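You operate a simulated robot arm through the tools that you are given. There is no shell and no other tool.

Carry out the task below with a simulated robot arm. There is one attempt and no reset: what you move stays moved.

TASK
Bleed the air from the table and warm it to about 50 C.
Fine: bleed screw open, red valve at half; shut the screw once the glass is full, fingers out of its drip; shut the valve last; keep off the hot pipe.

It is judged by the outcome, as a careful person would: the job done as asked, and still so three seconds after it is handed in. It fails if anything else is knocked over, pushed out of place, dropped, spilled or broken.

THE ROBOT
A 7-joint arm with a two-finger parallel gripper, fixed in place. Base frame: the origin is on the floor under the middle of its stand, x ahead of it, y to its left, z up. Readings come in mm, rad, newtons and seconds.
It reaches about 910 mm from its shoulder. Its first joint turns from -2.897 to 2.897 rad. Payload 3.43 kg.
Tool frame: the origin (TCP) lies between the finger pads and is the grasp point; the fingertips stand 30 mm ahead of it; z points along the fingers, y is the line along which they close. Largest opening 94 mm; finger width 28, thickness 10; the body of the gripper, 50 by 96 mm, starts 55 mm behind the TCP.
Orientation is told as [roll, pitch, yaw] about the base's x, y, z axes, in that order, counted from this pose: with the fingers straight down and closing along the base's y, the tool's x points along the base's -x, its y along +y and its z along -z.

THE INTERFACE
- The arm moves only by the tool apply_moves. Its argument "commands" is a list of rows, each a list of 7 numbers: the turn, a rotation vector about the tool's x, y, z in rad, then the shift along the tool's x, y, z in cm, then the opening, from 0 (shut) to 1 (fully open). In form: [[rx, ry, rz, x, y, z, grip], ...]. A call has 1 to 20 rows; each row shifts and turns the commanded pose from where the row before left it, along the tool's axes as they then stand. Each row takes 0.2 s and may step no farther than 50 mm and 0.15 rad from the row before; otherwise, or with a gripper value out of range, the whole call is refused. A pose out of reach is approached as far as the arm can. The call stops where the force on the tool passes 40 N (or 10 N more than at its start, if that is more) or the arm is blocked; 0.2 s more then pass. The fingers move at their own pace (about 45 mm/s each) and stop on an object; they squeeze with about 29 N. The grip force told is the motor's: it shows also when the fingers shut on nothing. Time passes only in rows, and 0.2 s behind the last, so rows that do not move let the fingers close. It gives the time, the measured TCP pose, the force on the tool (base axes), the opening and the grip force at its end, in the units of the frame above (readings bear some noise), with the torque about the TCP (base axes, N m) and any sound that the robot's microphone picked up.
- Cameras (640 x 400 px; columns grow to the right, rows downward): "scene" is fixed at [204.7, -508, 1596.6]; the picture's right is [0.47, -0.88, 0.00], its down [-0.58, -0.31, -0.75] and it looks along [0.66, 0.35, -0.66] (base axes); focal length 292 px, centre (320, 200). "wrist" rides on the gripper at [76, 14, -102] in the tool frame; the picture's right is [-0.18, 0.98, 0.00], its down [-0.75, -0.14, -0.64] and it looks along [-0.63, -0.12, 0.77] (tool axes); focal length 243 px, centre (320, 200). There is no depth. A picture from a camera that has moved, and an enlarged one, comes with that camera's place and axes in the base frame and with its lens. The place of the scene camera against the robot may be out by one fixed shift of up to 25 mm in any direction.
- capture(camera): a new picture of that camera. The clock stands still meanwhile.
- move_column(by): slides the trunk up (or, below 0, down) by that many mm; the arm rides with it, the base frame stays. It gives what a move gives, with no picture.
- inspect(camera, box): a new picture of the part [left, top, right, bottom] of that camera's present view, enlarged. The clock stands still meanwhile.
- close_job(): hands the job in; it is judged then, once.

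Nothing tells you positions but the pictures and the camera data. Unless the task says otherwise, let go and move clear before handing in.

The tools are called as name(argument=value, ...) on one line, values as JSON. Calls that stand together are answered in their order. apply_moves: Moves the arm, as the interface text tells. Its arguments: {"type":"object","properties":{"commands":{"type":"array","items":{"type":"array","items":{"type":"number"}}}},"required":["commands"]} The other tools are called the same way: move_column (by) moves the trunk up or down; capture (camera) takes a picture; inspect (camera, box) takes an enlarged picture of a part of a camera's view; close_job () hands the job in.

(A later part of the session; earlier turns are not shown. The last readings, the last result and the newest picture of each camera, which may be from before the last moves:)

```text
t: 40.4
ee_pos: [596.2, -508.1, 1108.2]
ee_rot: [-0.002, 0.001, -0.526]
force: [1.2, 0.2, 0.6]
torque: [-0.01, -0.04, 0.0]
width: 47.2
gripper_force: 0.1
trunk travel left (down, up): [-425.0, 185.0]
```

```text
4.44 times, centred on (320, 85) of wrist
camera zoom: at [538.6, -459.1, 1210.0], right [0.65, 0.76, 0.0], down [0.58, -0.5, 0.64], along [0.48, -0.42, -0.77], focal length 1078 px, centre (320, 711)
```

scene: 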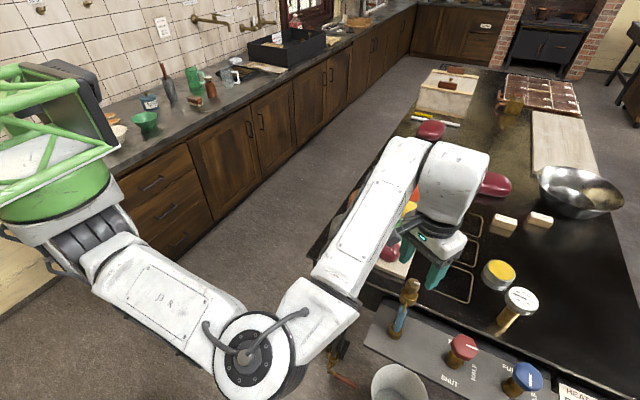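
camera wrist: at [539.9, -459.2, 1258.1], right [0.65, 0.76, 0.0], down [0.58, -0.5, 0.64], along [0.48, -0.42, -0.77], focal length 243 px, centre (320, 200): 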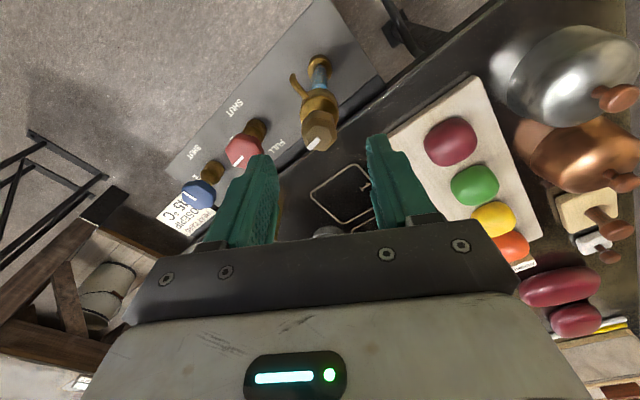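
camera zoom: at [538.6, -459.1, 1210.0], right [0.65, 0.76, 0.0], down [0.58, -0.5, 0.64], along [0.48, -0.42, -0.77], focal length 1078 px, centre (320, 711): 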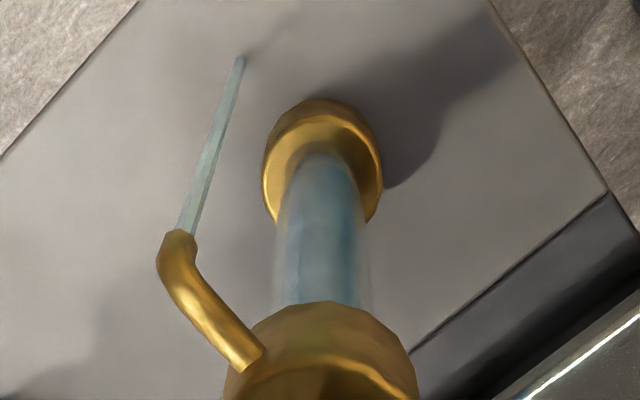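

The glass is full and a stream now runs from the spout. I'll grip the head and turn it clockwise to shut, with the fingers staying above the cap.

apply_moves(commands=[[0, 0, 0, 0, 0, 0, 0], [0, 0, 0, 0, 0, 0, 0], [0, 0, 0, 0, 0, 0, 0], [0, 0, 0.15, 0, 0, 0, 0], [0, 0, 0.15, 0, 0, 0, 0], [0, 0, 0.15, 0, 0, 0, 0]])

inspect(camera="wrist", box=[220, 80, 420, 210])

```text
t: 41.8
ee_pos: [595.4, -508.3, 1107.8]
ee_rot: [-0.004, -0.001, -0.976]
force: [1.2, -2.7, 7.0]
torque: [0.97, 0.73, 0.02]
width: 25.5
gripper_force: 45.5
trunk travel left (down, up): [-425.0, 185.0]
```

```text
3.08 times, centred on (320, 145) of wrist
camera zoom: at [566.8, -438.2, 1209.9], right [0.92, 0.4, 0.0], down [0.3, -0.7, 0.64], along [0.25, -0.59, -0.77], focal length 746 px, centre (320, 369)
```

zoom: 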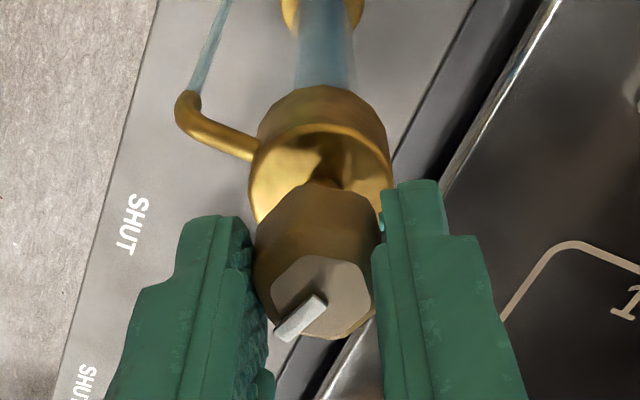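

It turns with low force. I'll continue clockwise.

apply_moves(commands=[[0, 0, 0.15, 0, 0, 0, 0], [0, 0, 0.15, 0, 0, 0, 0], [0, 0, 0.15, 0, 0, 0, 0], [0, 0, 0.15, 0, 0, 0, 0]])

inspect(camera="wrist", box=[220, 80, 420, 210])

inspect(camera="scene", box=[380, 270, 440, 345])

```text
t: 42.8
ee_pos: [597.3, -508.7, 1107.9]
ee_rot: [-0.001, -0.004, -1.578]
force: [13.6, -10.2, 16.4]
torque: [-0.19, -0.43, -0.01]
width: 25.4
gripper_force: 45.0
trunk travel left (down, up): [-425.0, 185.0]
```

```text
3.08 times, centred on (320, 145) of wrist
camera zoom: at [612.6, -432.8, 1209.6], right [0.98, -0.19, 0.0], down [-0.15, -0.75, 0.64], along [-0.12, -0.63, -0.76], focal length 746 px, centre (320, 369)
```

zoom: 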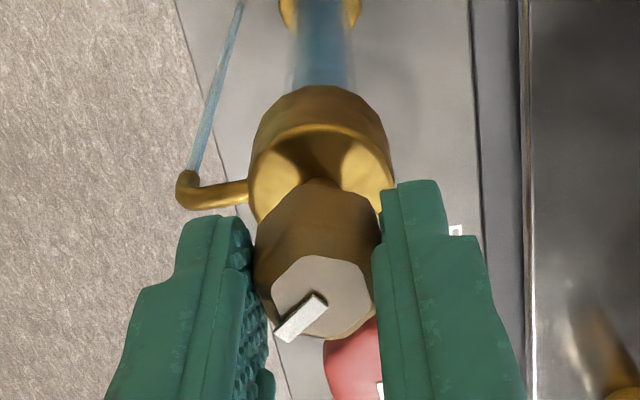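

```text
5.33 times, centred on (410, 308) of scene
camera zoom: at [204.7, -508.0, 1596.6], right [0.47, -0.88, 0.0], down [-0.58, -0.31, -0.75], along [0.66, 0.35, -0.66], focal length 1558 px, centre (-160, -373)
```

zoom: 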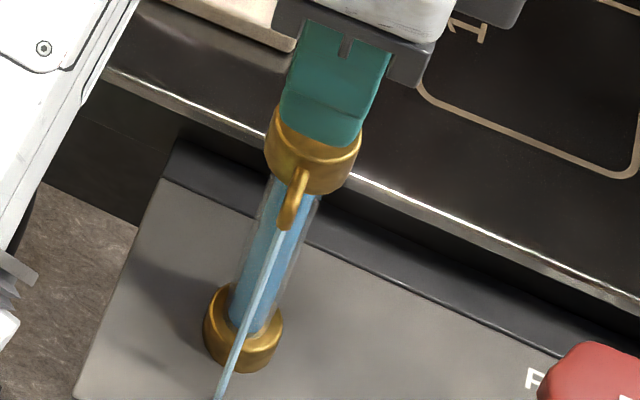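

The stream is still running at 60° of the turn, so I'll ease the small side load and finish the last 30° to the shut stop.

apply_moves(commands=[[0, 0, 0.15, -0.12, 0.15, -0.1, 0], [0, 0, 0.15, 0, 0, 0, 0], [0, 0, 0.15, 0, 0, 0, 0], [0, 0, 0.08, 0, 0, 0, 0]])

inspect(camera="wrist", box=[220, 80, 420, 210])

inspect(camera="scene", box=[380, 270, 440, 345])

```text
t: 43.8
ee_pos: [597.9, -508.4, 1108.7]
ee_rot: [-0.004, -0.001, -2.107]
force: [1.9, 4.4, 5.9]
torque: [0.26, -0.05, 0.0]
width: 25.3
gripper_force: 45.2
trunk travel left (down, up): [-425.0, 185.0]
```

```text
3.08 times, centred on (320, 145) of wrist
camera zoom: at [650.1, -451.4, 1209.8], right [0.75, -0.66, 0.0], down [-0.5, -0.58, 0.64], along [-0.43, -0.48, -0.77], focal length 746 px, centre (320, 369)
```

zoom: 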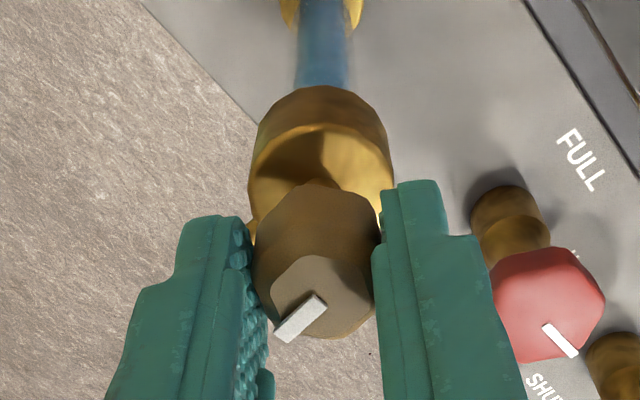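

```text
5.33 times, centred on (410, 308) of scene
camera zoom: at [204.7, -508.0, 1596.6], right [0.47, -0.88, 0.0], down [-0.58, -0.31, -0.75], along [0.66, 0.35, -0.66], focal length 1558 px, centre (-160, -373)
```

zoom: 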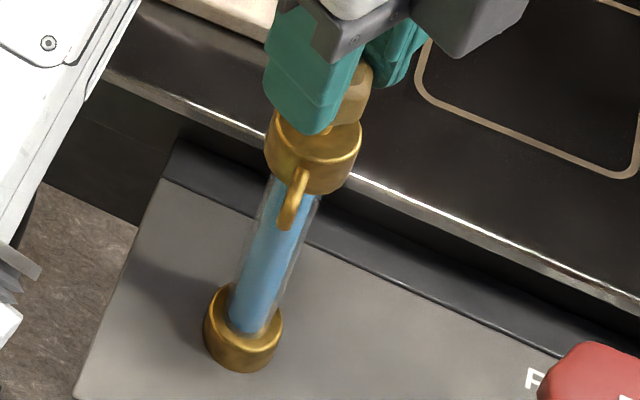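

The stream has stopped. I'll release the screw, rise, and check its pointer and the dial.

apply_moves(commands=[[0, 0, 0, 0, 0, 0, 0.5], [0, 0, 0, 0, 0, 0, 0.5], [0, 0, 0, 0, 0, 0, 0.5], [0, 0, 0, 0, 0, -3.0, 0.5], [0, 0, 0, 0, 0, -4.0, 0.6]])

inspect(camera="scene", box=[380, 270, 440, 345])

inspect(camera="scene", box=[495, 275, 555, 315])

capture(camera="wrist")

```text
t: 45.0
ee_pos: [597.2, -508.5, 1179.5]
ee_rot: [-0.001, -0.002, -2.106]
force: [-0.4, 0.0, 0.0]
torque: [0.04, 0.0, 0.01]
width: 56.5
gripper_force: 0.0
trunk travel left (down, up): [-425.0, 185.0]
```

```text
5.33 times, centred on (410, 308) of scene
camera zoom: at [204.7, -508.0, 1596.6], right [0.47, -0.88, 0.0], down [-0.58, -0.31, -0.75], along [0.66, 0.35, -0.66], focal length 1558 px, centre (-160, -373)
```

zoom: 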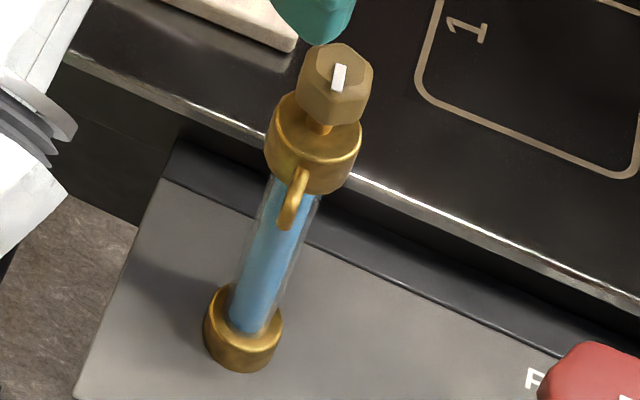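

```text
10.00 times, centred on (525, 295) of scene
camera zoom: at [204.7, -508.0, 1596.6], right [0.47, -0.88, 0.0], down [-0.58, -0.31, -0.75], along [0.66, 0.35, -0.66], focal length 2921 px, centre (-1730, -750)
```

zoom: 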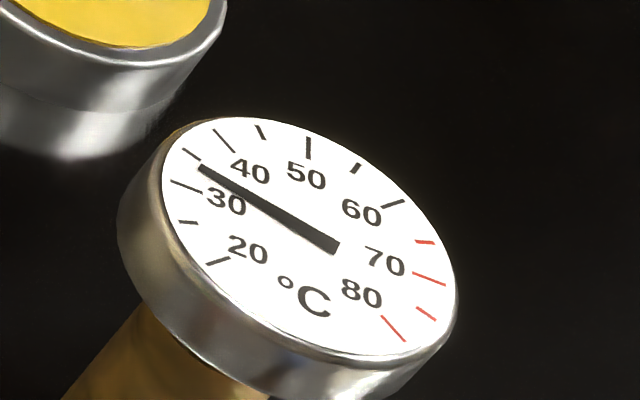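

```text
taken
camera wrist: at [649.7, -451.7, 1280.6], right [0.75, -0.66, 0.0], down [-0.5, -0.58, 0.64], along [-0.43, -0.48, -0.77], focal length 243 px, centre (320, 200)
```

wrist: 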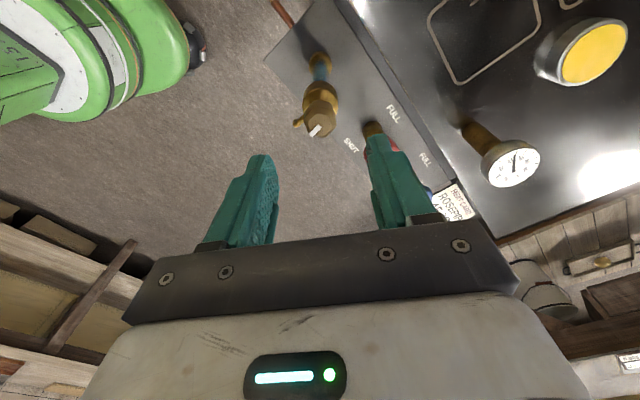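

The screw is shut with its pointer back to -x, the glass is full, and the dial has begun rising at about 35–36 °C. I'll unwind the wrist to yaw -30° here, where the dial stays visible, and gauge the warming rate.

apply_moves(commands=[[0, 0, -0.1438, 0, 0, 0, 0.7], [0, 0, -0.1438, 0, 0, 0, 0.7], [0, 0, -0.1438, 0, 0, 0, 0.7], [0, 0, -0.1438, 0, 0, 0, 0.7], [0, 0, -0.1438, 0, 0, 0, 0.7], [0, 0, -0.1438, 0, 0, 0, 0.7], [0, 0, -0.1438, 0, 0, 0, 0.7], [0, 0, -0.1438, 0, 0, 0, 0.8], [0, 0, -0.1438, 0, 0, 0, 0.8], [0, 0, -0.1438, 0, 0, 0, 0.8], [0, 0, -0.1438, 0, 0, 0, 0.8]])

inspect(camera="scene", box=[495, 275, 555, 315])

inspect(camera="scene", box=[380, 270, 440, 345])

```text
t: 47.4
ee_pos: [597.2, -510.0, 1178.2]
ee_rot: [-0.002, 0.002, -0.521]
force: [1.2, -0.6, -0.5]
torque: [0.02, 0.02, 0.01]
width: 75.2
gripper_force: 0.0
trunk travel left (down, up): [-425.0, 185.0]
```

```text
10.00 times, centred on (525, 295) of scene
camera zoom: at [204.7, -508.0, 1596.6], right [0.47, -0.88, 0.0], down [-0.58, -0.31, -0.75], along [0.66, 0.35, -0.66], focal length 2921 px, centre (-1730, -750)
```

zoom: 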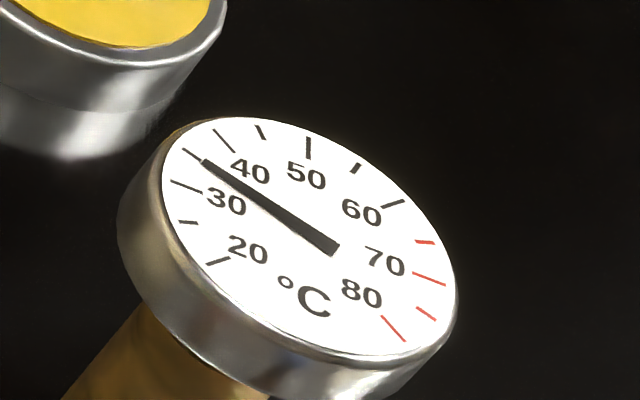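

```text
5.33 times, centred on (410, 308) of scene
camera zoom: at [204.7, -508.0, 1596.6], right [0.47, -0.88, 0.0], down [-0.58, -0.31, -0.75], along [0.66, 0.35, -0.66], focal length 1558 px, centre (-160, -373)
```

zoom: 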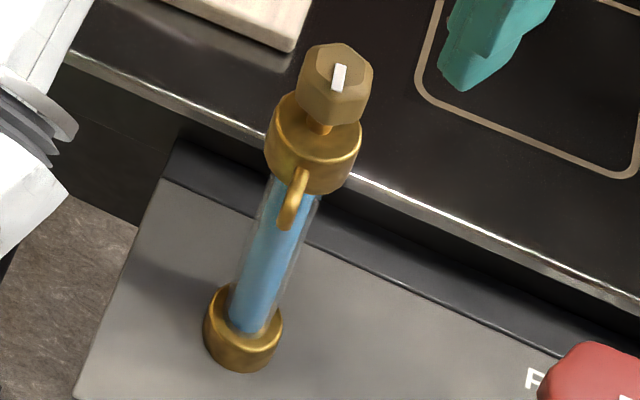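

The dial is at about 35.5 °C, rising roughly 0.5 °C/s, so 50 °C should come near t≈76 s. I'll move over the red valve and see whether I can still watch the dial from there.

apply_moves(commands=[[0, 0, 0, -2.38, -4.09, 0, 0.8], [0, 0, 0, -2.38, -4.09, 0, 0.8], [0, 0, 0, -2.38, -4.09, 0, 0.8], [0, 0, 0, 0, 0, 4.0, 0.8], [0, 0, 0, 0, 0, 4.0, 0.8], [0, 0, 0, 0, 0, 4.0, 0.8], [0, 0, 0, 0, 0, 3.0, 0.8], [0, 0, 0, 0, 0, 0, 0.8]])

capture(camera="scene")

capture(camera="wrist")

inspect(camera="wrist", box=[240, 90, 400, 210])

inspect(camera="scene", box=[495, 275, 555, 315])

```text
t: 49.1
ee_pos: [595.2, -646.7, 1026.6]
ee_rot: [0.0, 0.002, -0.52]
force: [0.0, 0.3, 1.1]
torque: [-0.01, 0.0, -0.01]
width: 75.1
gripper_force: 0.0
out of reach, approached as far as the arm can: row 3
trunk travel left (down, up): [-425.0, 185.0]
```

```text
taken
```

scene: 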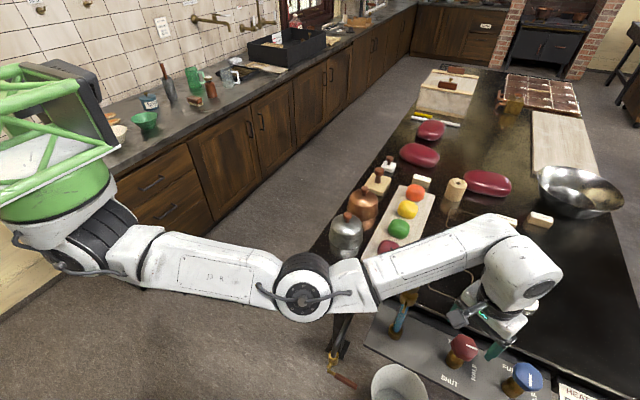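

```text
taken
camera wrist: at [537.6, -596.2, 1128.9], right [0.65, 0.76, 0.0], down [0.58, -0.5, 0.64], along [0.49, -0.42, -0.77], focal length 243 px, centre (320, 200)
```

wrist: 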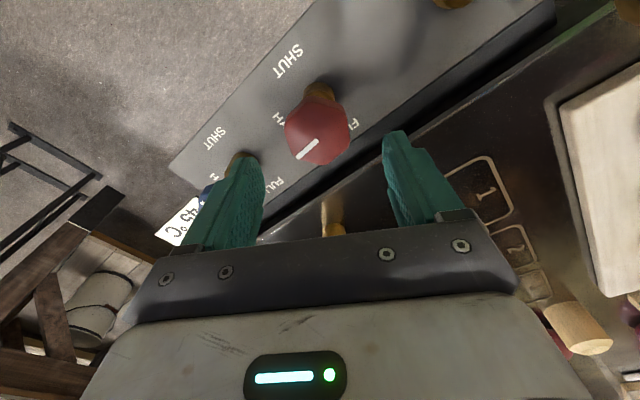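

```text
3.33 times, centred on (320, 150) of wrist
camera zoom: at [537.6, -596.2, 1128.9], right [0.65, 0.76, 0.0], down [0.58, -0.5, 0.64], along [0.49, -0.42, -0.77], focal length 809 px, centre (320, 367)
```

zoom: 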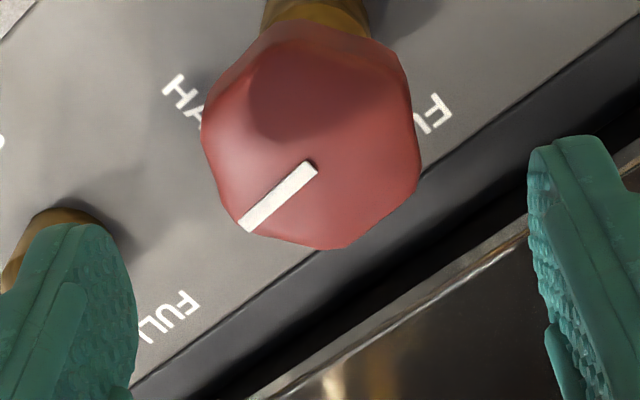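

```text
10.00 times, centred on (525, 295) of scene
camera zoom: at [204.7, -508.0, 1596.6], right [0.47, -0.88, 0.0], down [-0.58, -0.31, -0.75], along [0.66, 0.35, -0.66], focal length 2921 px, centre (-1730, -750)
```

zoom: 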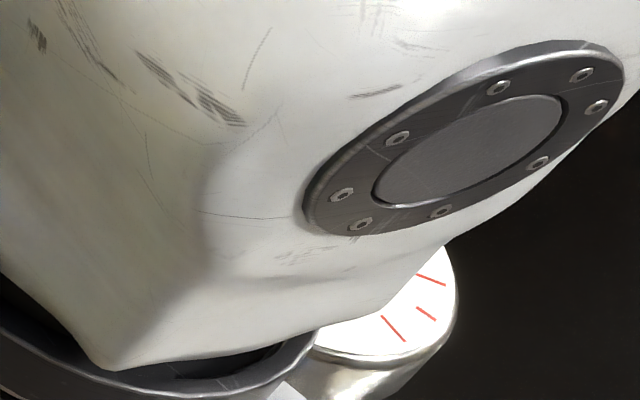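

From here the dial is hidden by the wrist, so I'll hover slightly higher and back over the red valve. There the wrist camera should see the dial between the fingers while I wait.

apply_moves(commands=[[0, 0, 0, 0.36, 0.28, -4.1, 0.8], [0, 0, 0, 0.36, 0.28, -4.1, 0.8], [0, 0, 0, 0.36, 0.28, -4.1, 0.8], [0, 0, 0, 0.36, 0.28, -4.1, 0.8], [0, 0, 0, 0, 0, 0, 0.8]])

capture(camera="wrist")

inspect(camera="wrist", box=[290, 170, 360, 230])

inspect(camera="scene", box=[495, 275, 555, 315])

```text
t: 50.4
ee_pos: [586.7, -628.7, 1194.9]
ee_rot: [-0.002, 0.003, -0.523]
force: [0.1, 0.0, -0.3]
torque: [-0.01, 0.02, 0.0]
width: 75.4
gripper_force: 0.2
trunk travel left (down, up): [-425.0, 185.0]
```

```text
taken
camera wrist: at [528.9, -579.3, 1296.2], right [0.65, 0.76, 0.0], down [0.58, -0.5, 0.64], along [0.49, -0.42, -0.77], focal length 243 px, centre (320, 200)
```

wrist: 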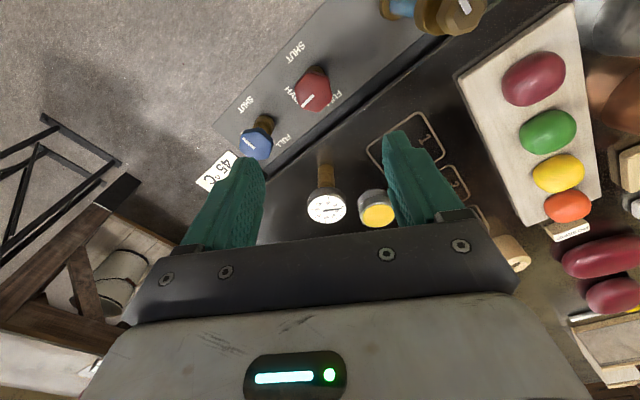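

```text
6.67 times, centred on (325, 200) of wrist
camera zoom: at [528.9, -579.3, 1296.2], right [0.65, 0.76, 0.0], down [0.58, -0.5, 0.64], along [0.49, -0.42, -0.77], focal length 1618 px, centre (287, 200)
```

zoom: 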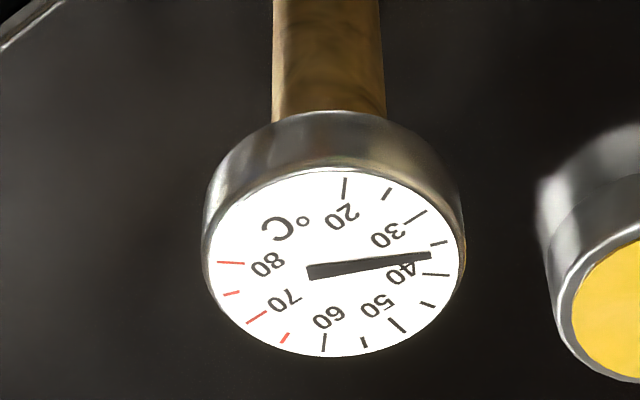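

```text
10.00 times, centred on (525, 295) of scene
camera zoom: at [204.7, -508.0, 1596.6], right [0.47, -0.88, 0.0], down [-0.58, -0.31, -0.75], along [0.66, 0.35, -0.66], focal length 2921 px, centre (-1730, -750)
```

zoom: 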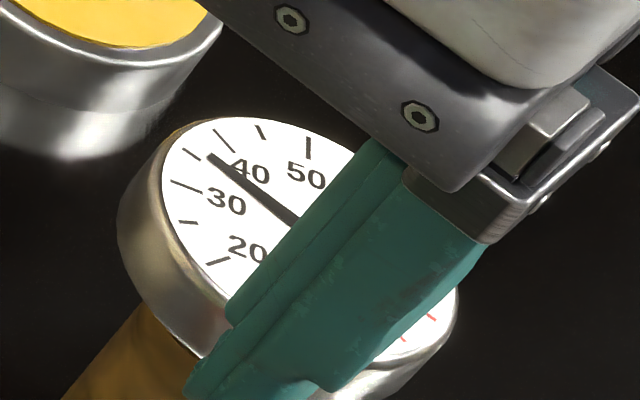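

The dial is now visible in both views, at about 36.7 °C at t=50.4, rising about 0.4 °C/s. I'll hold and read it at intervals.

apply_moves(commands=[[0, 0, 0, 0, 0, 0, 0.8], [0, 0, 0, 0, 0, 0, 0.8], [0, 0, 0, 0, 0, 0, 0.8], [0, 0, 0, 0, 0, 0, 0.8], [0, 0, 0, 0, 0, 0, 0.8], [0, 0, 0, 0, 0, 0, 0.8], [0, 0, 0, 0, 0, 0, 0.8], [0, 0, 0, 0, 0, 0, 0.8], [0, 0, 0, 0, 0, 0, 0.8], [0, 0, 0, 0, 0, 0, 0.8], [0, 0, 0, 0, 0, 0, 0.8], [0, 0, 0, 0, 0, 0, 0.8], [0, 0, 0, 0, 0, 0, 0.8], [0, 0, 0, 0, 0, 0, 0.8], [0, 0, 0, 0, 0, 0, 0.8], [0, 0, 0, 0, 0, 0, 0.8], [0, 0, 0, 0, 0, 0, 0.8], [0, 0, 0, 0, 0, 0, 0.8], [0, 0, 0, 0, 0, 0, 0.8], [0, 0, 0, 0, 0, 0, 0.8]])

inspect(camera="wrist", box=[290, 170, 360, 230])

inspect(camera="scene", box=[360, 260, 560, 390])

```text
t: 54.5
ee_pos: [586.3, -628.5, 1194.0]
ee_rot: [-0.003, 0.002, -0.523]
force: [-0.9, 0.4, 0.3]
torque: [-0.01, 0.02, 0.01]
width: 75.2
gripper_force: 0.1
trunk travel left (down, up): [-425.0, 185.0]
```

```text
6.67 times, centred on (325, 200) of wrist
camera zoom: at [529.1, -579.4, 1295.8], right [0.65, 0.76, 0.0], down [0.58, -0.5, 0.64], along [0.49, -0.42, -0.77], focal length 1618 px, centre (287, 200)
```

zoom: 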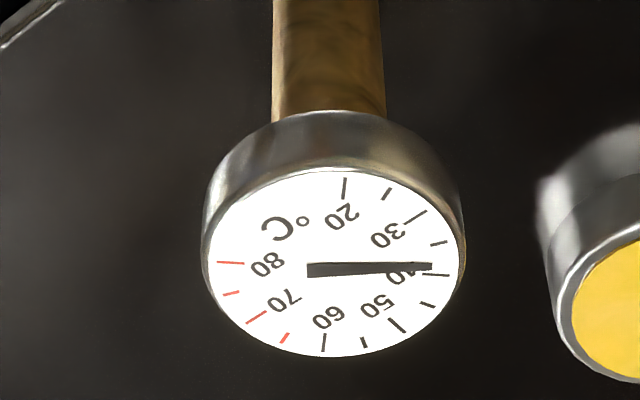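

```text
3.08 times, centred on (460, 325) of scene
camera zoom: at [204.7, -508.0, 1596.6], right [0.47, -0.88, 0.0], down [-0.58, -0.31, -0.75], along [0.66, 0.35, -0.66], focal length 899 px, centre (-111, -185)
```

zoom: 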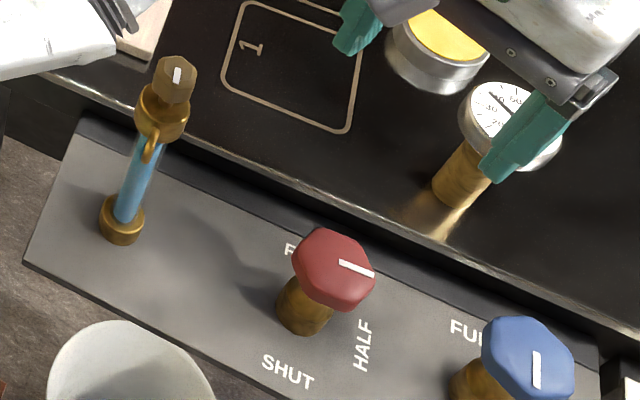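

About 38.5 °C at t=54.5, so roughly 0.38 °C/s, with 50 °C near t≈84. I'll keep holding.

apply_moves(commands=[[0, 0, 0, 0, 0, 0, 0.8], [0, 0, 0, 0, 0, 0, 0.8], [0, 0, 0, 0, 0, 0, 0.8], [0, 0, 0, 0, 0, 0, 0.8], [0, 0, 0, 0, 0, 0, 0.8], [0, 0, 0, 0, 0, 0, 0.8], [0, 0, 0, 0, 0, 0, 0.8], [0, 0, 0, 0, 0, 0, 0.8], [0, 0, 0, 0, 0, 0, 0.8], [0, 0, 0, 0, 0, 0, 0.8], [0, 0, 0, 0, 0, 0, 0.8], [0, 0, 0, 0, 0, 0, 0.8], [0, 0, 0, 0, 0, 0, 0.8], [0, 0, 0, 0, 0, 0, 0.8], [0, 0, 0, 0, 0, 0, 0.8], [0, 0, 0, 0, 0, 0, 0.8], [0, 0, 0, 0, 0, 0, 0.8], [0, 0, 0, 0, 0, 0, 0.8], [0, 0, 0, 0, 0, 0, 0.8], [0, 0, 0, 0, 0, 0, 0.8]])

inspect(camera="wrist", box=[290, 170, 360, 230])

apply_moves(commands=[[0, 0, 0, 0, 0, 0, 0.8], [0, 0, 0, 0, 0, 0, 0.8], [0, 0, 0, 0, 0, 0, 0.8], [0, 0, 0, 0, 0, 0, 0.8], [0, 0, 0, 0, 0, 0, 0.8], [0, 0, 0, 0, 0, 0, 0.8], [0, 0, 0, 0, 0, 0, 0.8], [0, 0, 0, 0, 0, 0, 0.8], [0, 0, 0, 0, 0, 0, 0.8], [0, 0, 0, 0, 0, 0, 0.8], [0, 0, 0, 0, 0, 0, 0.8], [0, 0, 0, 0, 0, 0, 0.8], [0, 0, 0, 0, 0, 0, 0.8], [0, 0, 0, 0, 0, 0, 0.8], [0, 0, 0, 0, 0, 0, 0.8], [0, 0, 0, 0, 0, 0, 0.8], [0, 0, 0, 0, 0, 0, 0.8], [0, 0, 0, 0, 0, 0, 0.8], [0, 0, 0, 0, 0, 0, 0.8], [0, 0, 0, 0, 0, 0, 0.8]])

inspect(camera="wrist", box=[290, 170, 360, 230])

```text
t: 58.8
ee_pos: [587.4, -629.2, 1194.3]
ee_rot: [-0.001, 0.001, -0.524]
force: [0.1, -0.6, 0.6]
torque: [-0.03, 0.03, 0.01]
width: 75.4
gripper_force: 0.0
trunk travel left (down, up): [-425.0, 185.0]
```

```text
6.67 times, centred on (325, 200) of wrist
camera zoom: at [529.1, -579.4, 1295.8], right [0.65, 0.76, 0.0], down [0.58, -0.5, 0.64], along [0.49, -0.42, -0.77], focal length 1618 px, centre (287, 200)
```

zoom: 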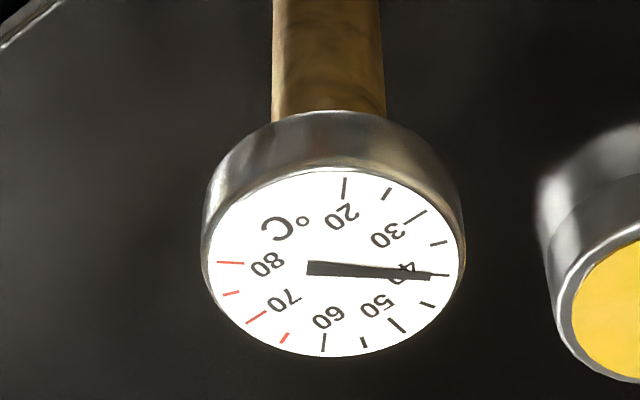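

```text
t: 63.0
ee_pos: [588.0, -629.5, 1193.9]
ee_rot: [-0.002, 0.002, -0.523]
force: [0.1, -0.5, 0.5]
torque: [-0.04, 0.0, -0.01]
width: 75.7
gripper_force: 0.2
trunk travel left (down, up): [-425.0, 185.0]
```

```text
6.67 times, centred on (325, 200) of wrist
camera zoom: at [529.1, -579.4, 1295.8], right [0.65, 0.76, 0.0], down [0.58, -0.5, 0.64], along [0.49, -0.42, -0.77], focal length 1618 px, centre (287, 200)
```

zoom: 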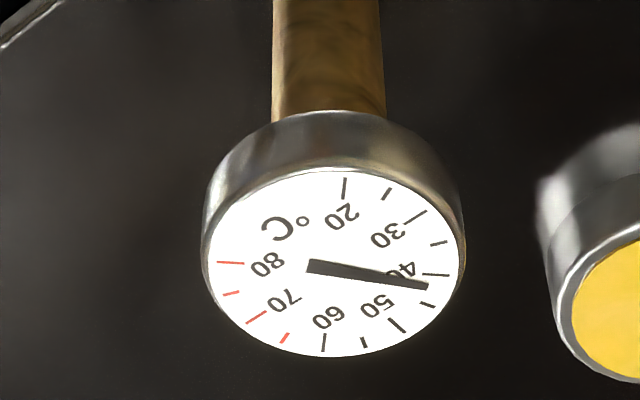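

About 42.0 °C at t=63.0, rate 0.42 °C/s. Two more holds, then I'll go down to grip the valve.

apply_moves(commands=[[0, 0, 0, 0, 0, 0, 0.8], [0, 0, 0, 0, 0, 0, 0.8], [0, 0, 0, 0, 0, 0, 0.8], [0, 0, 0, 0, 0, 0, 0.8], [0, 0, 0, 0, 0, 0, 0.8], [0, 0, 0, 0, 0, 0, 0.8], [0, 0, 0, 0, 0, 0, 0.8], [0, 0, 0, 0, 0, 0, 0.8], [0, 0, 0, 0, 0, 0, 0.8], [0, 0, 0, 0, 0, 0, 0.8], [0, 0, 0, 0, 0, 0, 0.8], [0, 0, 0, 0, 0, 0, 0.8], [0, 0, 0, 0, 0, 0, 0.8], [0, 0, 0, 0, 0, 0, 0.8], [0, 0, 0, 0, 0, 0, 0.8], [0, 0, 0, 0, 0, 0, 0.8], [0, 0, 0, 0, 0, 0, 0.8], [0, 0, 0, 0, 0, 0, 0.8], [0, 0, 0, 0, 0, 0, 0.8], [0, 0, 0, 0, 0, 0, 0.8]])

inspect(camera="wrist", box=[290, 170, 360, 230])

inspect(camera="scene", box=[380, 270, 440, 345])

```text
t: 67.2
ee_pos: [587.4, -630.1, 1194.3]
ee_rot: [0.0, 0.001, -0.524]
force: [-0.3, 0.3, 0.1]
torque: [-0.01, 0.03, 0.0]
width: 75.1
gripper_force: 0.2
trunk travel left (down, up): [-425.0, 185.0]
```

```text
6.67 times, centred on (325, 200) of wrist
camera zoom: at [529.1, -579.4, 1295.8], right [0.65, 0.76, 0.0], down [0.58, -0.5, 0.64], along [0.49, -0.42, -0.77], focal length 1618 px, centre (287, 200)
```

zoom: 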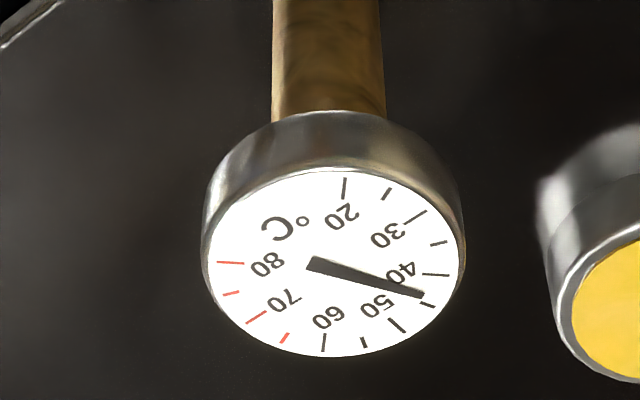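

```text
5.33 times, centred on (410, 308) of scene
camera zoom: at [204.7, -508.0, 1596.6], right [0.47, -0.88, 0.0], down [-0.58, -0.31, -0.75], along [0.66, 0.35, -0.66], focal length 1558 px, centre (-160, -373)
```

zoom: 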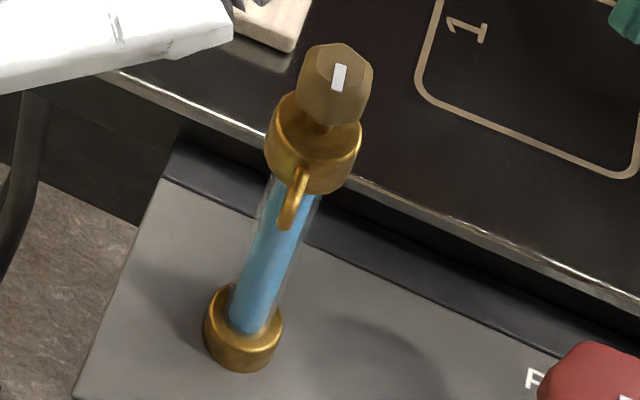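

About 43.8 °C at t=67.2, so 50 °C should come near t≈81.5. I'll now descend over the red knob and line up the grip so I can turn it at the right moment.

apply_moves(commands=[[0, 0, 0, 0, 0, 4.5, 0.8], [0, 0, 0, 0, 0, 4.5, 0.8], [0, 0, 0, -0.61, -0.435, 3.2, 0.8], [0, 0, 0, -0.61, -0.435, 3.2, 0.8], [0, 0, 0, -0.61, -0.435, 3.2, 0.8], [0, 0, 0, 0, 0, 0, 0.8]])

inspect(camera="wrist", box=[240, 90, 400, 210])

inspect(camera="scene", box=[390, 260, 560, 390])

```text
t: 68.5
ee_pos: [596.9, -650.1, 1008.2]
ee_rot: [-0.001, 0.002, -0.524]
force: [0.1, -0.7, -0.2]
torque: [0.0, 0.0, 0.03]
width: 75.3
gripper_force: 0.0
trunk travel left (down, up): [-425.0, 185.0]
```

```text
3.33 times, centred on (320, 150) of wrist
camera zoom: at [539.3, -600.0, 1109.8], right [0.65, 0.76, 0.0], down [0.58, -0.5, 0.64], along [0.49, -0.42, -0.77], focal length 809 px, centre (320, 367)
```

zoom: 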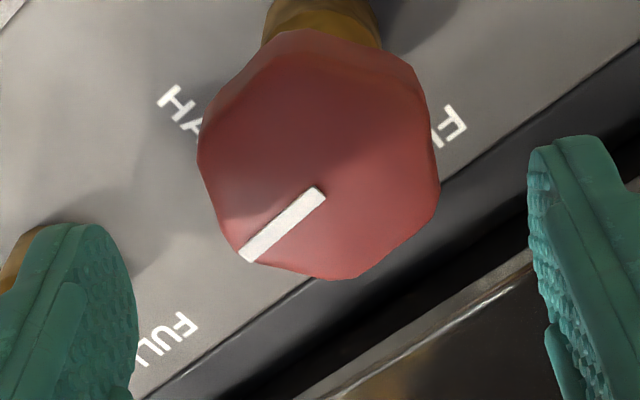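

```text
3.08 times, centred on (475, 325) of scene
camera zoom: at [204.7, -508.0, 1596.6], right [0.47, -0.88, 0.0], down [-0.58, -0.31, -0.75], along [0.66, 0.35, -0.66], focal length 899 px, centre (-157, -185)
```

zoom: 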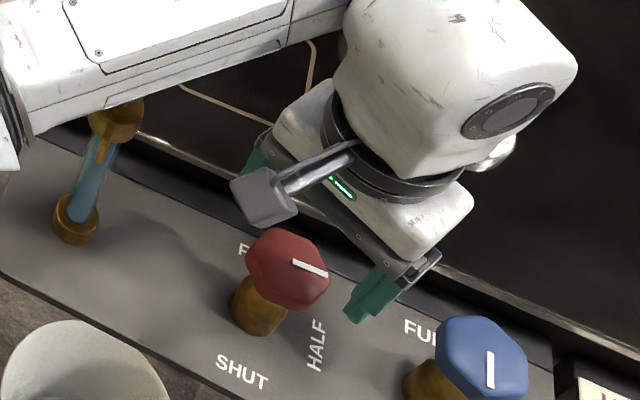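

The knob is centred under the fingers. I'll descend and grip it now, then hold until the calculated moment.

apply_moves(commands=[[0, 0, 0, 0, 0, 2.0, 0.8], [0, 0, 0, 0, 0, 2.0, 0.8], [0, 0, 0, 0, 0, 0, 0.8]])

apply_moves(commands=[[0, 0, 0, 0, 0, 0, 0.4], [0, 0, 0, 0, 0, 0, 0.2], [0, 0, 0, 0, 0, 0, 0.2], [0, 0, 0, 0, 0, 0, 0.2]])

inspect(camera="wrist", box=[240, 90, 400, 210])

capture(camera="scene")

```text
t: 69.3
ee_pos: [597.6, -648.7, 968.0]
ee_rot: [-0.002, 0.0, -0.522]
force: [0.5, 0.2, -0.4]
torque: [0.05, 0.0, -0.01]
width: 75.3
gripper_force: 0.0
trunk travel left (down, up): [-425.0, 185.0]
```

```text
t: 70.3
ee_pos: [595.6, -649.7, 966.7]
ee_rot: [-0.004, 0.002, -0.524]
force: [-5.2, -7.6, -2.7]
torque: [-0.35, -0.22, -0.02]
width: 49.4
gripper_force: 44.9
trunk travel left (down, up): [-425.0, 185.0]
```

```text
3.33 times, centred on (320, 150) of wrist
camera zoom: at [538.6, -599.4, 1069.6], right [0.65, 0.76, 0.0], down [0.58, -0.5, 0.64], along [0.48, -0.42, -0.77], focal length 809 px, centre (320, 367)
```

zoom: 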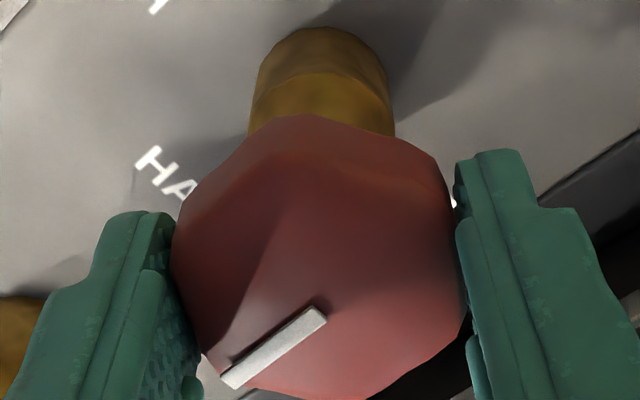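

```text
taken
```

scene: 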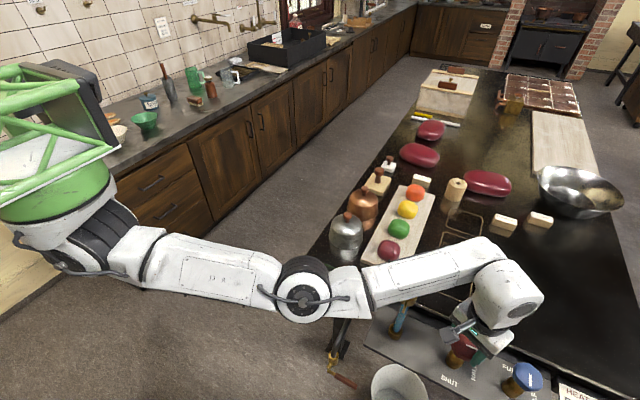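

The knob is gripped at t=70.3, and the dial should be near 45 °C. I'll hold until about t≈80 before turning it shut.

apply_moves(commands=[[0, 0, 0, 0, 0, 0, 0.2], [0, 0, 0, 0, 0, 0, 0.2], [0, 0, 0, 0, 0, 0, 0.2], [0, 0, 0, 0, 0, 0, 0.2], [0, 0, 0, 0, 0, 0, 0.2], [0, 0, 0, 0, 0, 0, 0.2], [0, 0, 0, 0, 0, 0, 0.2], [0, 0, 0, 0, 0, 0, 0.2], [0, 0, 0, 0, 0, 0, 0.2], [0, 0, 0, 0, 0, 0, 0.2], [0, 0, 0, 0, 0, 0, 0.2], [0, 0, 0, 0, 0, 0, 0.2], [0, 0, 0, 0, 0, 0, 0.2], [0, 0, 0, 0, 0, 0, 0.2], [0, 0, 0, 0, 0, 0, 0.2], [0, 0, 0, 0, 0, 0, 0.2], [0, 0, 0, 0, 0, 0, 0.2], [0, 0, 0, 0, 0, 0, 0.2], [0, 0, 0, 0, 0, 0, 0.2], [0, 0, 0, 0, 0, 0, 0.2]])

inspect(camera="scene", box=[485, 265, 565, 325])

inspect(camera="wrist", box=[240, 90, 400, 210])

```text
t: 74.5
ee_pos: [596.4, -649.5, 967.4]
ee_rot: [-0.003, 0.002, -0.524]
force: [-14.5, -17.8, -3.2]
torque: [-0.46, 0.19, 0.02]
width: 49.5
gripper_force: 44.9
trunk travel left (down, up): [-425.0, 185.0]
```

```text
6.67 times, centred on (525, 295) of scene
camera zoom: at [204.7, -508.0, 1596.6], right [0.47, -0.88, 0.0], down [-0.58, -0.31, -0.75], along [0.66, 0.35, -0.66], focal length 1947 px, centre (-1047, -433)
```

zoom: 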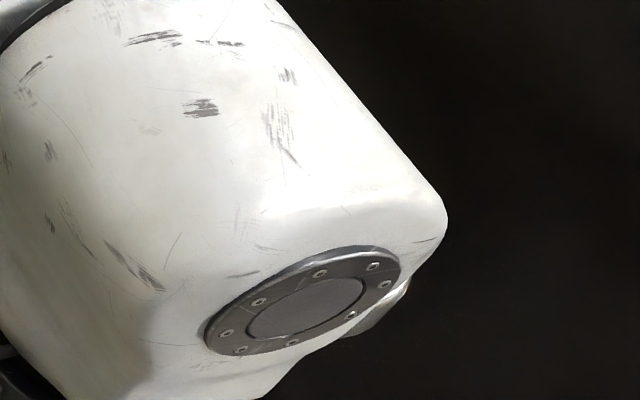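

```text
3.33 times, centred on (320, 150) of wrist
camera zoom: at [538.7, -599.4, 1069.7], right [0.65, 0.76, 0.0], down [0.58, -0.5, 0.64], along [0.48, -0.42, -0.77], focal length 809 px, centre (320, 367)
```

zoom: 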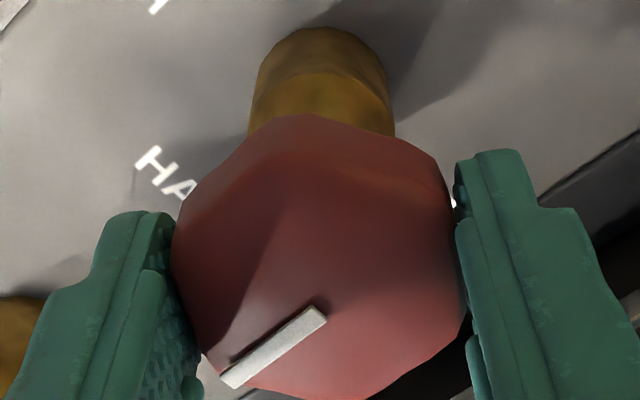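

Gripped and steady. I'll ease a slight sideways preload and keep holding.

apply_moves(commands=[[0, 0, 0, 0, -0.12, 0, 0.2], [0, 0, 0, 0, 0, 0, 0.2], [0, 0, 0, 0, 0, 0, 0.2], [0, 0, 0, 0, 0, 0, 0.2], [0, 0, 0, 0, 0, 0, 0.2], [0, 0, 0, 0, 0, 0, 0.2], [0, 0, 0, 0, 0, 0, 0.2], [0, 0, 0, 0, 0, 0, 0.2], [0, 0, 0, 0, 0, 0, 0.2], [0, 0, 0, 0, 0, 0, 0.2], [0, 0, 0, 0, 0, 0, 0.2], [0, 0, 0, 0, 0, 0, 0.2], [0, 0, 0, 0, 0, 0, 0.2], [0, 0, 0, 0, 0, 0, 0.2], [0, 0, 0, 0, 0, 0, 0.2], [0, 0, 0, 0, 0, 0, 0.2], [0, 0, 0, 0, 0, 0, 0.2], [0, 0, 0, 0, 0, 0, 0.2], [0, 0, 0, 0, 0, 0, 0.2], [0, 0, 0, 0, 0, 0, 0.2]])

```text
t: 78.8
ee_pos: [596.1, -650.1, 967.4]
ee_rot: [-0.001, 0.002, -0.525]
force: [-18.4, 8.7, 0.6]
torque: [0.26, 0.34, -0.03]
width: 49.4
gripper_force: 45.2
trunk travel left (down, up): [-425.0, 185.0]
```

t=78.8, estimated 48.8 °C. I'll ease the preload, wait a few tenths more and then begin turning clockwise to SHUT.

apply_moves(commands=[[0, 0, 0, 0.18, 0, 0, 0.2], [0, 0, 0, 0, 0, 0, 0.2], [0, 0, 0, 0, 0, 0, 0.2], [0, 0, 0, 0, 0, 0, 0.2], [0, 0, 0, 0, 0, 0, 0.2], [0, 0, 0.15, 0, 0, 0, 0.2], [0, 0, 0.15, 0, 0, 0, 0.2], [0, 0, 0.15, 0, 0, 0, 0.2]])

inspect(camera="wrist", box=[240, 90, 400, 210])

```text
t: 80.5
ee_pos: [595.2, -648.6, 967.8]
ee_rot: [-0.001, -0.001, -0.974]
force: [-3.7, 9.3, 11.7]
torque: [1.21, 0.55, -0.02]
width: 49.1
gripper_force: 45.0
trunk travel left (down, up): [-425.0, 185.0]
```

```text
3.33 times, centred on (320, 150) of wrist
camera zoom: at [566.6, -578.6, 1069.4], right [0.92, 0.4, 0.0], down [0.31, -0.7, 0.64], along [0.26, -0.59, -0.77], focal length 809 px, centre (320, 367)
```

zoom: 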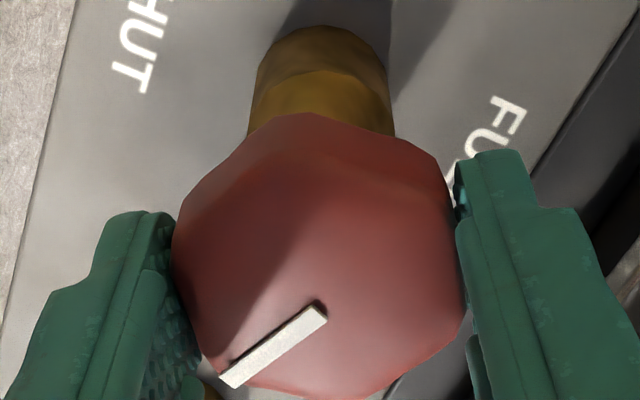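

It's turning smoothly. I'll continue clockwise.

apply_moves(commands=[[0, 0, 0.15, 0, 0, 0, 0.2], [0, 0, 0.15, 0, 0, 0, 0.2], [0, 0, 0.15, 0, 0, 0, 0.2], [0, 0, 0.15, 0, 0, 0, 0.2]])

```text
t: 81.5
ee_pos: [596.3, -649.1, 967.6]
ee_rot: [-0.001, -0.003, -1.573]
force: [4.4, 8.6, 19.4]
torque: [0.77, -0.05, 0.05]
width: 49.4
gripper_force: 44.8
trunk travel left (down, up): [-425.0, 185.0]
```

apply_moves(commands=[[0, 0, 0.15, 0, 0, -0.1, 0.2], [0, 0, 0.15, 0, 0, 0, 0.2], [0, 0, 0.15, 0, 0, 0, 0.2], [0, 0, 0.08, 0, 0, 0, 0.2]])

inspect(camera="wrist", box=[240, 90, 400, 210])

capture(camera="scene")

inspect(camera="scene", box=[390, 260, 560, 390])

```text
t: 82.5
ee_pos: [598.2, -649.1, 967.2]
ee_rot: [0.0, -0.004, -2.103]
force: [13.3, 9.4, 16.9]
torque: [-0.01, -0.04, 0.0]
width: 49.4
gripper_force: 45.5
trunk travel left (down, up): [-425.0, 185.0]
```

```text
3.33 times, centred on (320, 150) of wrist
camera zoom: at [649.4, -591.3, 1069.2], right [0.75, -0.66, 0.0], down [-0.5, -0.58, 0.64], along [-0.42, -0.49, -0.77], focal length 809 px, centre (320, 367)
```

zoom: 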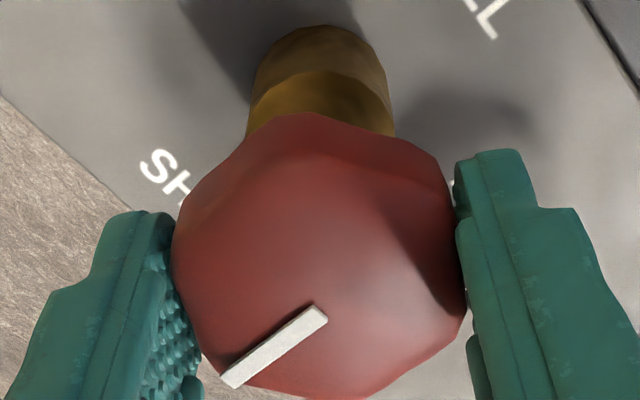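

```text
taken
```

scene: 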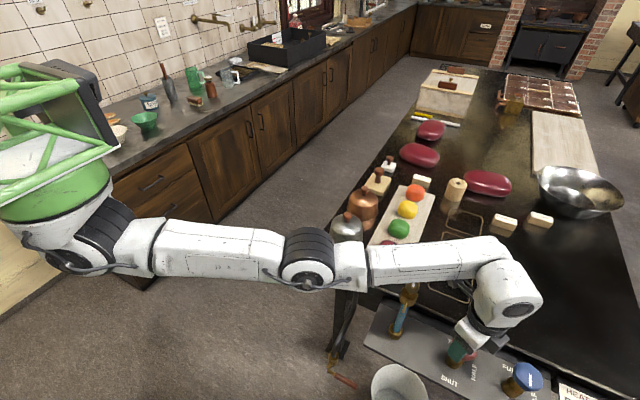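

```text
3.08 times, centred on (475, 325) of scene
camera zoom: at [204.7, -508.0, 1596.6], right [0.47, -0.88, 0.0], down [-0.58, -0.31, -0.75], along [0.66, 0.35, -0.66], focal length 899 px, centre (-157, -185)
```

zoom: 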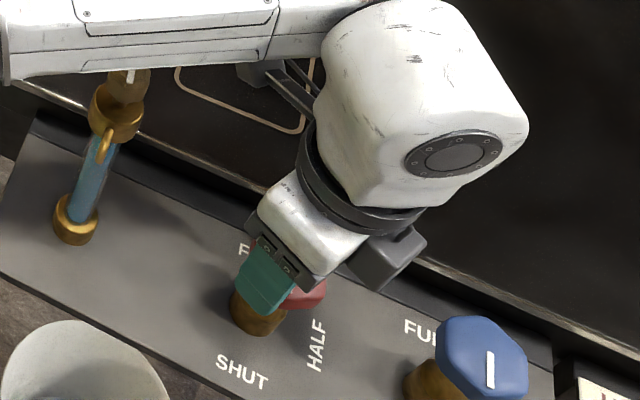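

The red valve is back to SHUT with no slip seen. I'll relieve the preload, release, rise, and check the pointer and the dial.

apply_moves(commands=[[0, 0, 0, 0.17, 0.07, -0.1, 0.2], [0, 0, 0, 0, 0, 0, 0.8], [0, 0, 0, 0, 0, 0, 0.8], [0, 0, 0, 0, 0, 0, 0.8], [0, 0, 0, 0, 0, -3.5, 0.8], [0, 0, 0, 0, 0, -4.5, 0.8]])

capture(camera="wrist")

inspect(camera="scene", box=[390, 260, 560, 390])

```text
t: 84.0
ee_pos: [598.3, -650.1, 1049.5]
ee_rot: [-0.002, -0.002, -2.104]
force: [0.0, 0.1, 0.3]
torque: [0.03, 0.02, 0.01]
width: 75.0
gripper_force: 0.0
trunk travel left (down, up): [-425.0, 185.0]
```

```text
taken
camera wrist: at [650.1, -592.5, 1150.1], right [0.75, -0.66, 0.0], down [-0.5, -0.58, 0.64], along [-0.42, -0.48, -0.77], focal length 243 px, centre (320, 200)
```

wrist: 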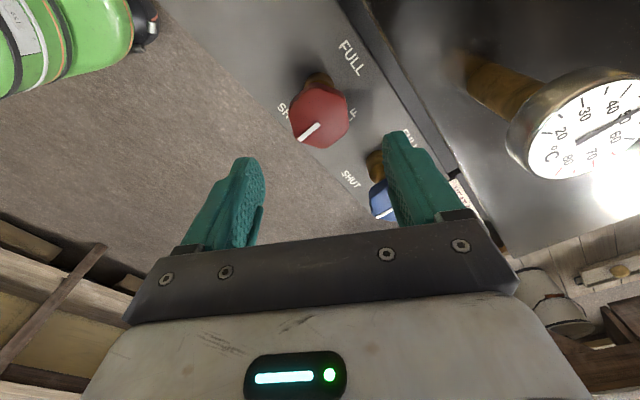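

```text
3.08 times, centred on (475, 325) of scene
camera zoom: at [204.7, -508.0, 1596.6], right [0.47, -0.88, 0.0], down [-0.58, -0.31, -0.75], along [0.66, 0.35, -0.66], focal length 899 px, centre (-157, -185)
```

zoom: 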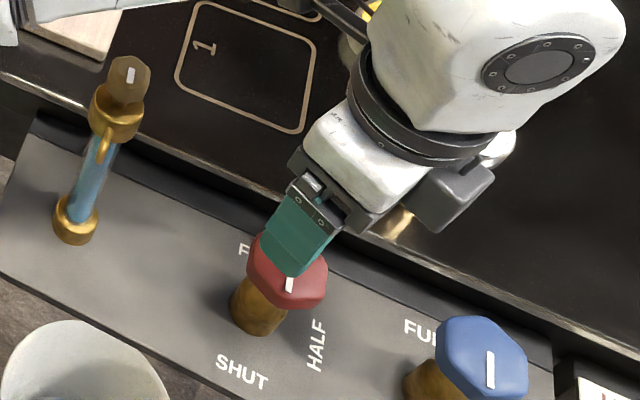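

inspect(camera="wrist", box=[510, 60, 640, 190])

inspect(camera="wrist", box=[270, 60, 370, 160])

```text
3.08 times, centred on (575, 125) of wrist
camera zoom: at [650.1, -592.5, 1150.1], right [0.75, -0.66, 0.0], down [-0.5, -0.58, 0.64], along [-0.42, -0.48, -0.77], focal length 746 px, centre (-465, 431)
```

zoom: 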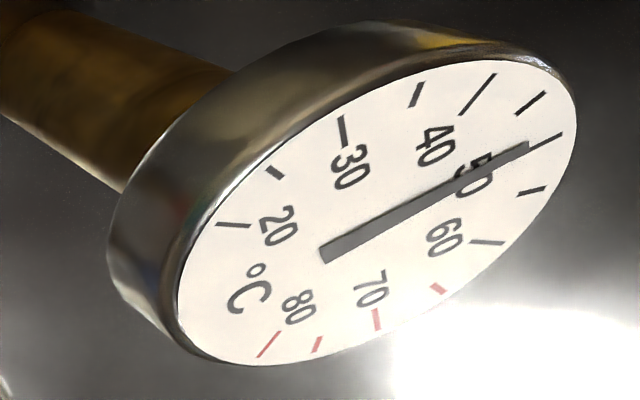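

```text
4.00 times, centred on (320, 110) of wrist
camera zoom: at [650.1, -592.5, 1150.1], right [0.75, -0.66, 0.0], down [-0.5, -0.58, 0.64], along [-0.42, -0.48, -0.77], focal length 970 px, centre (320, 560)
```

zoom: 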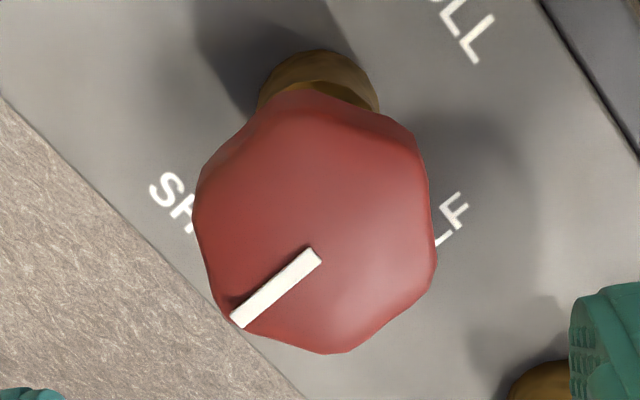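

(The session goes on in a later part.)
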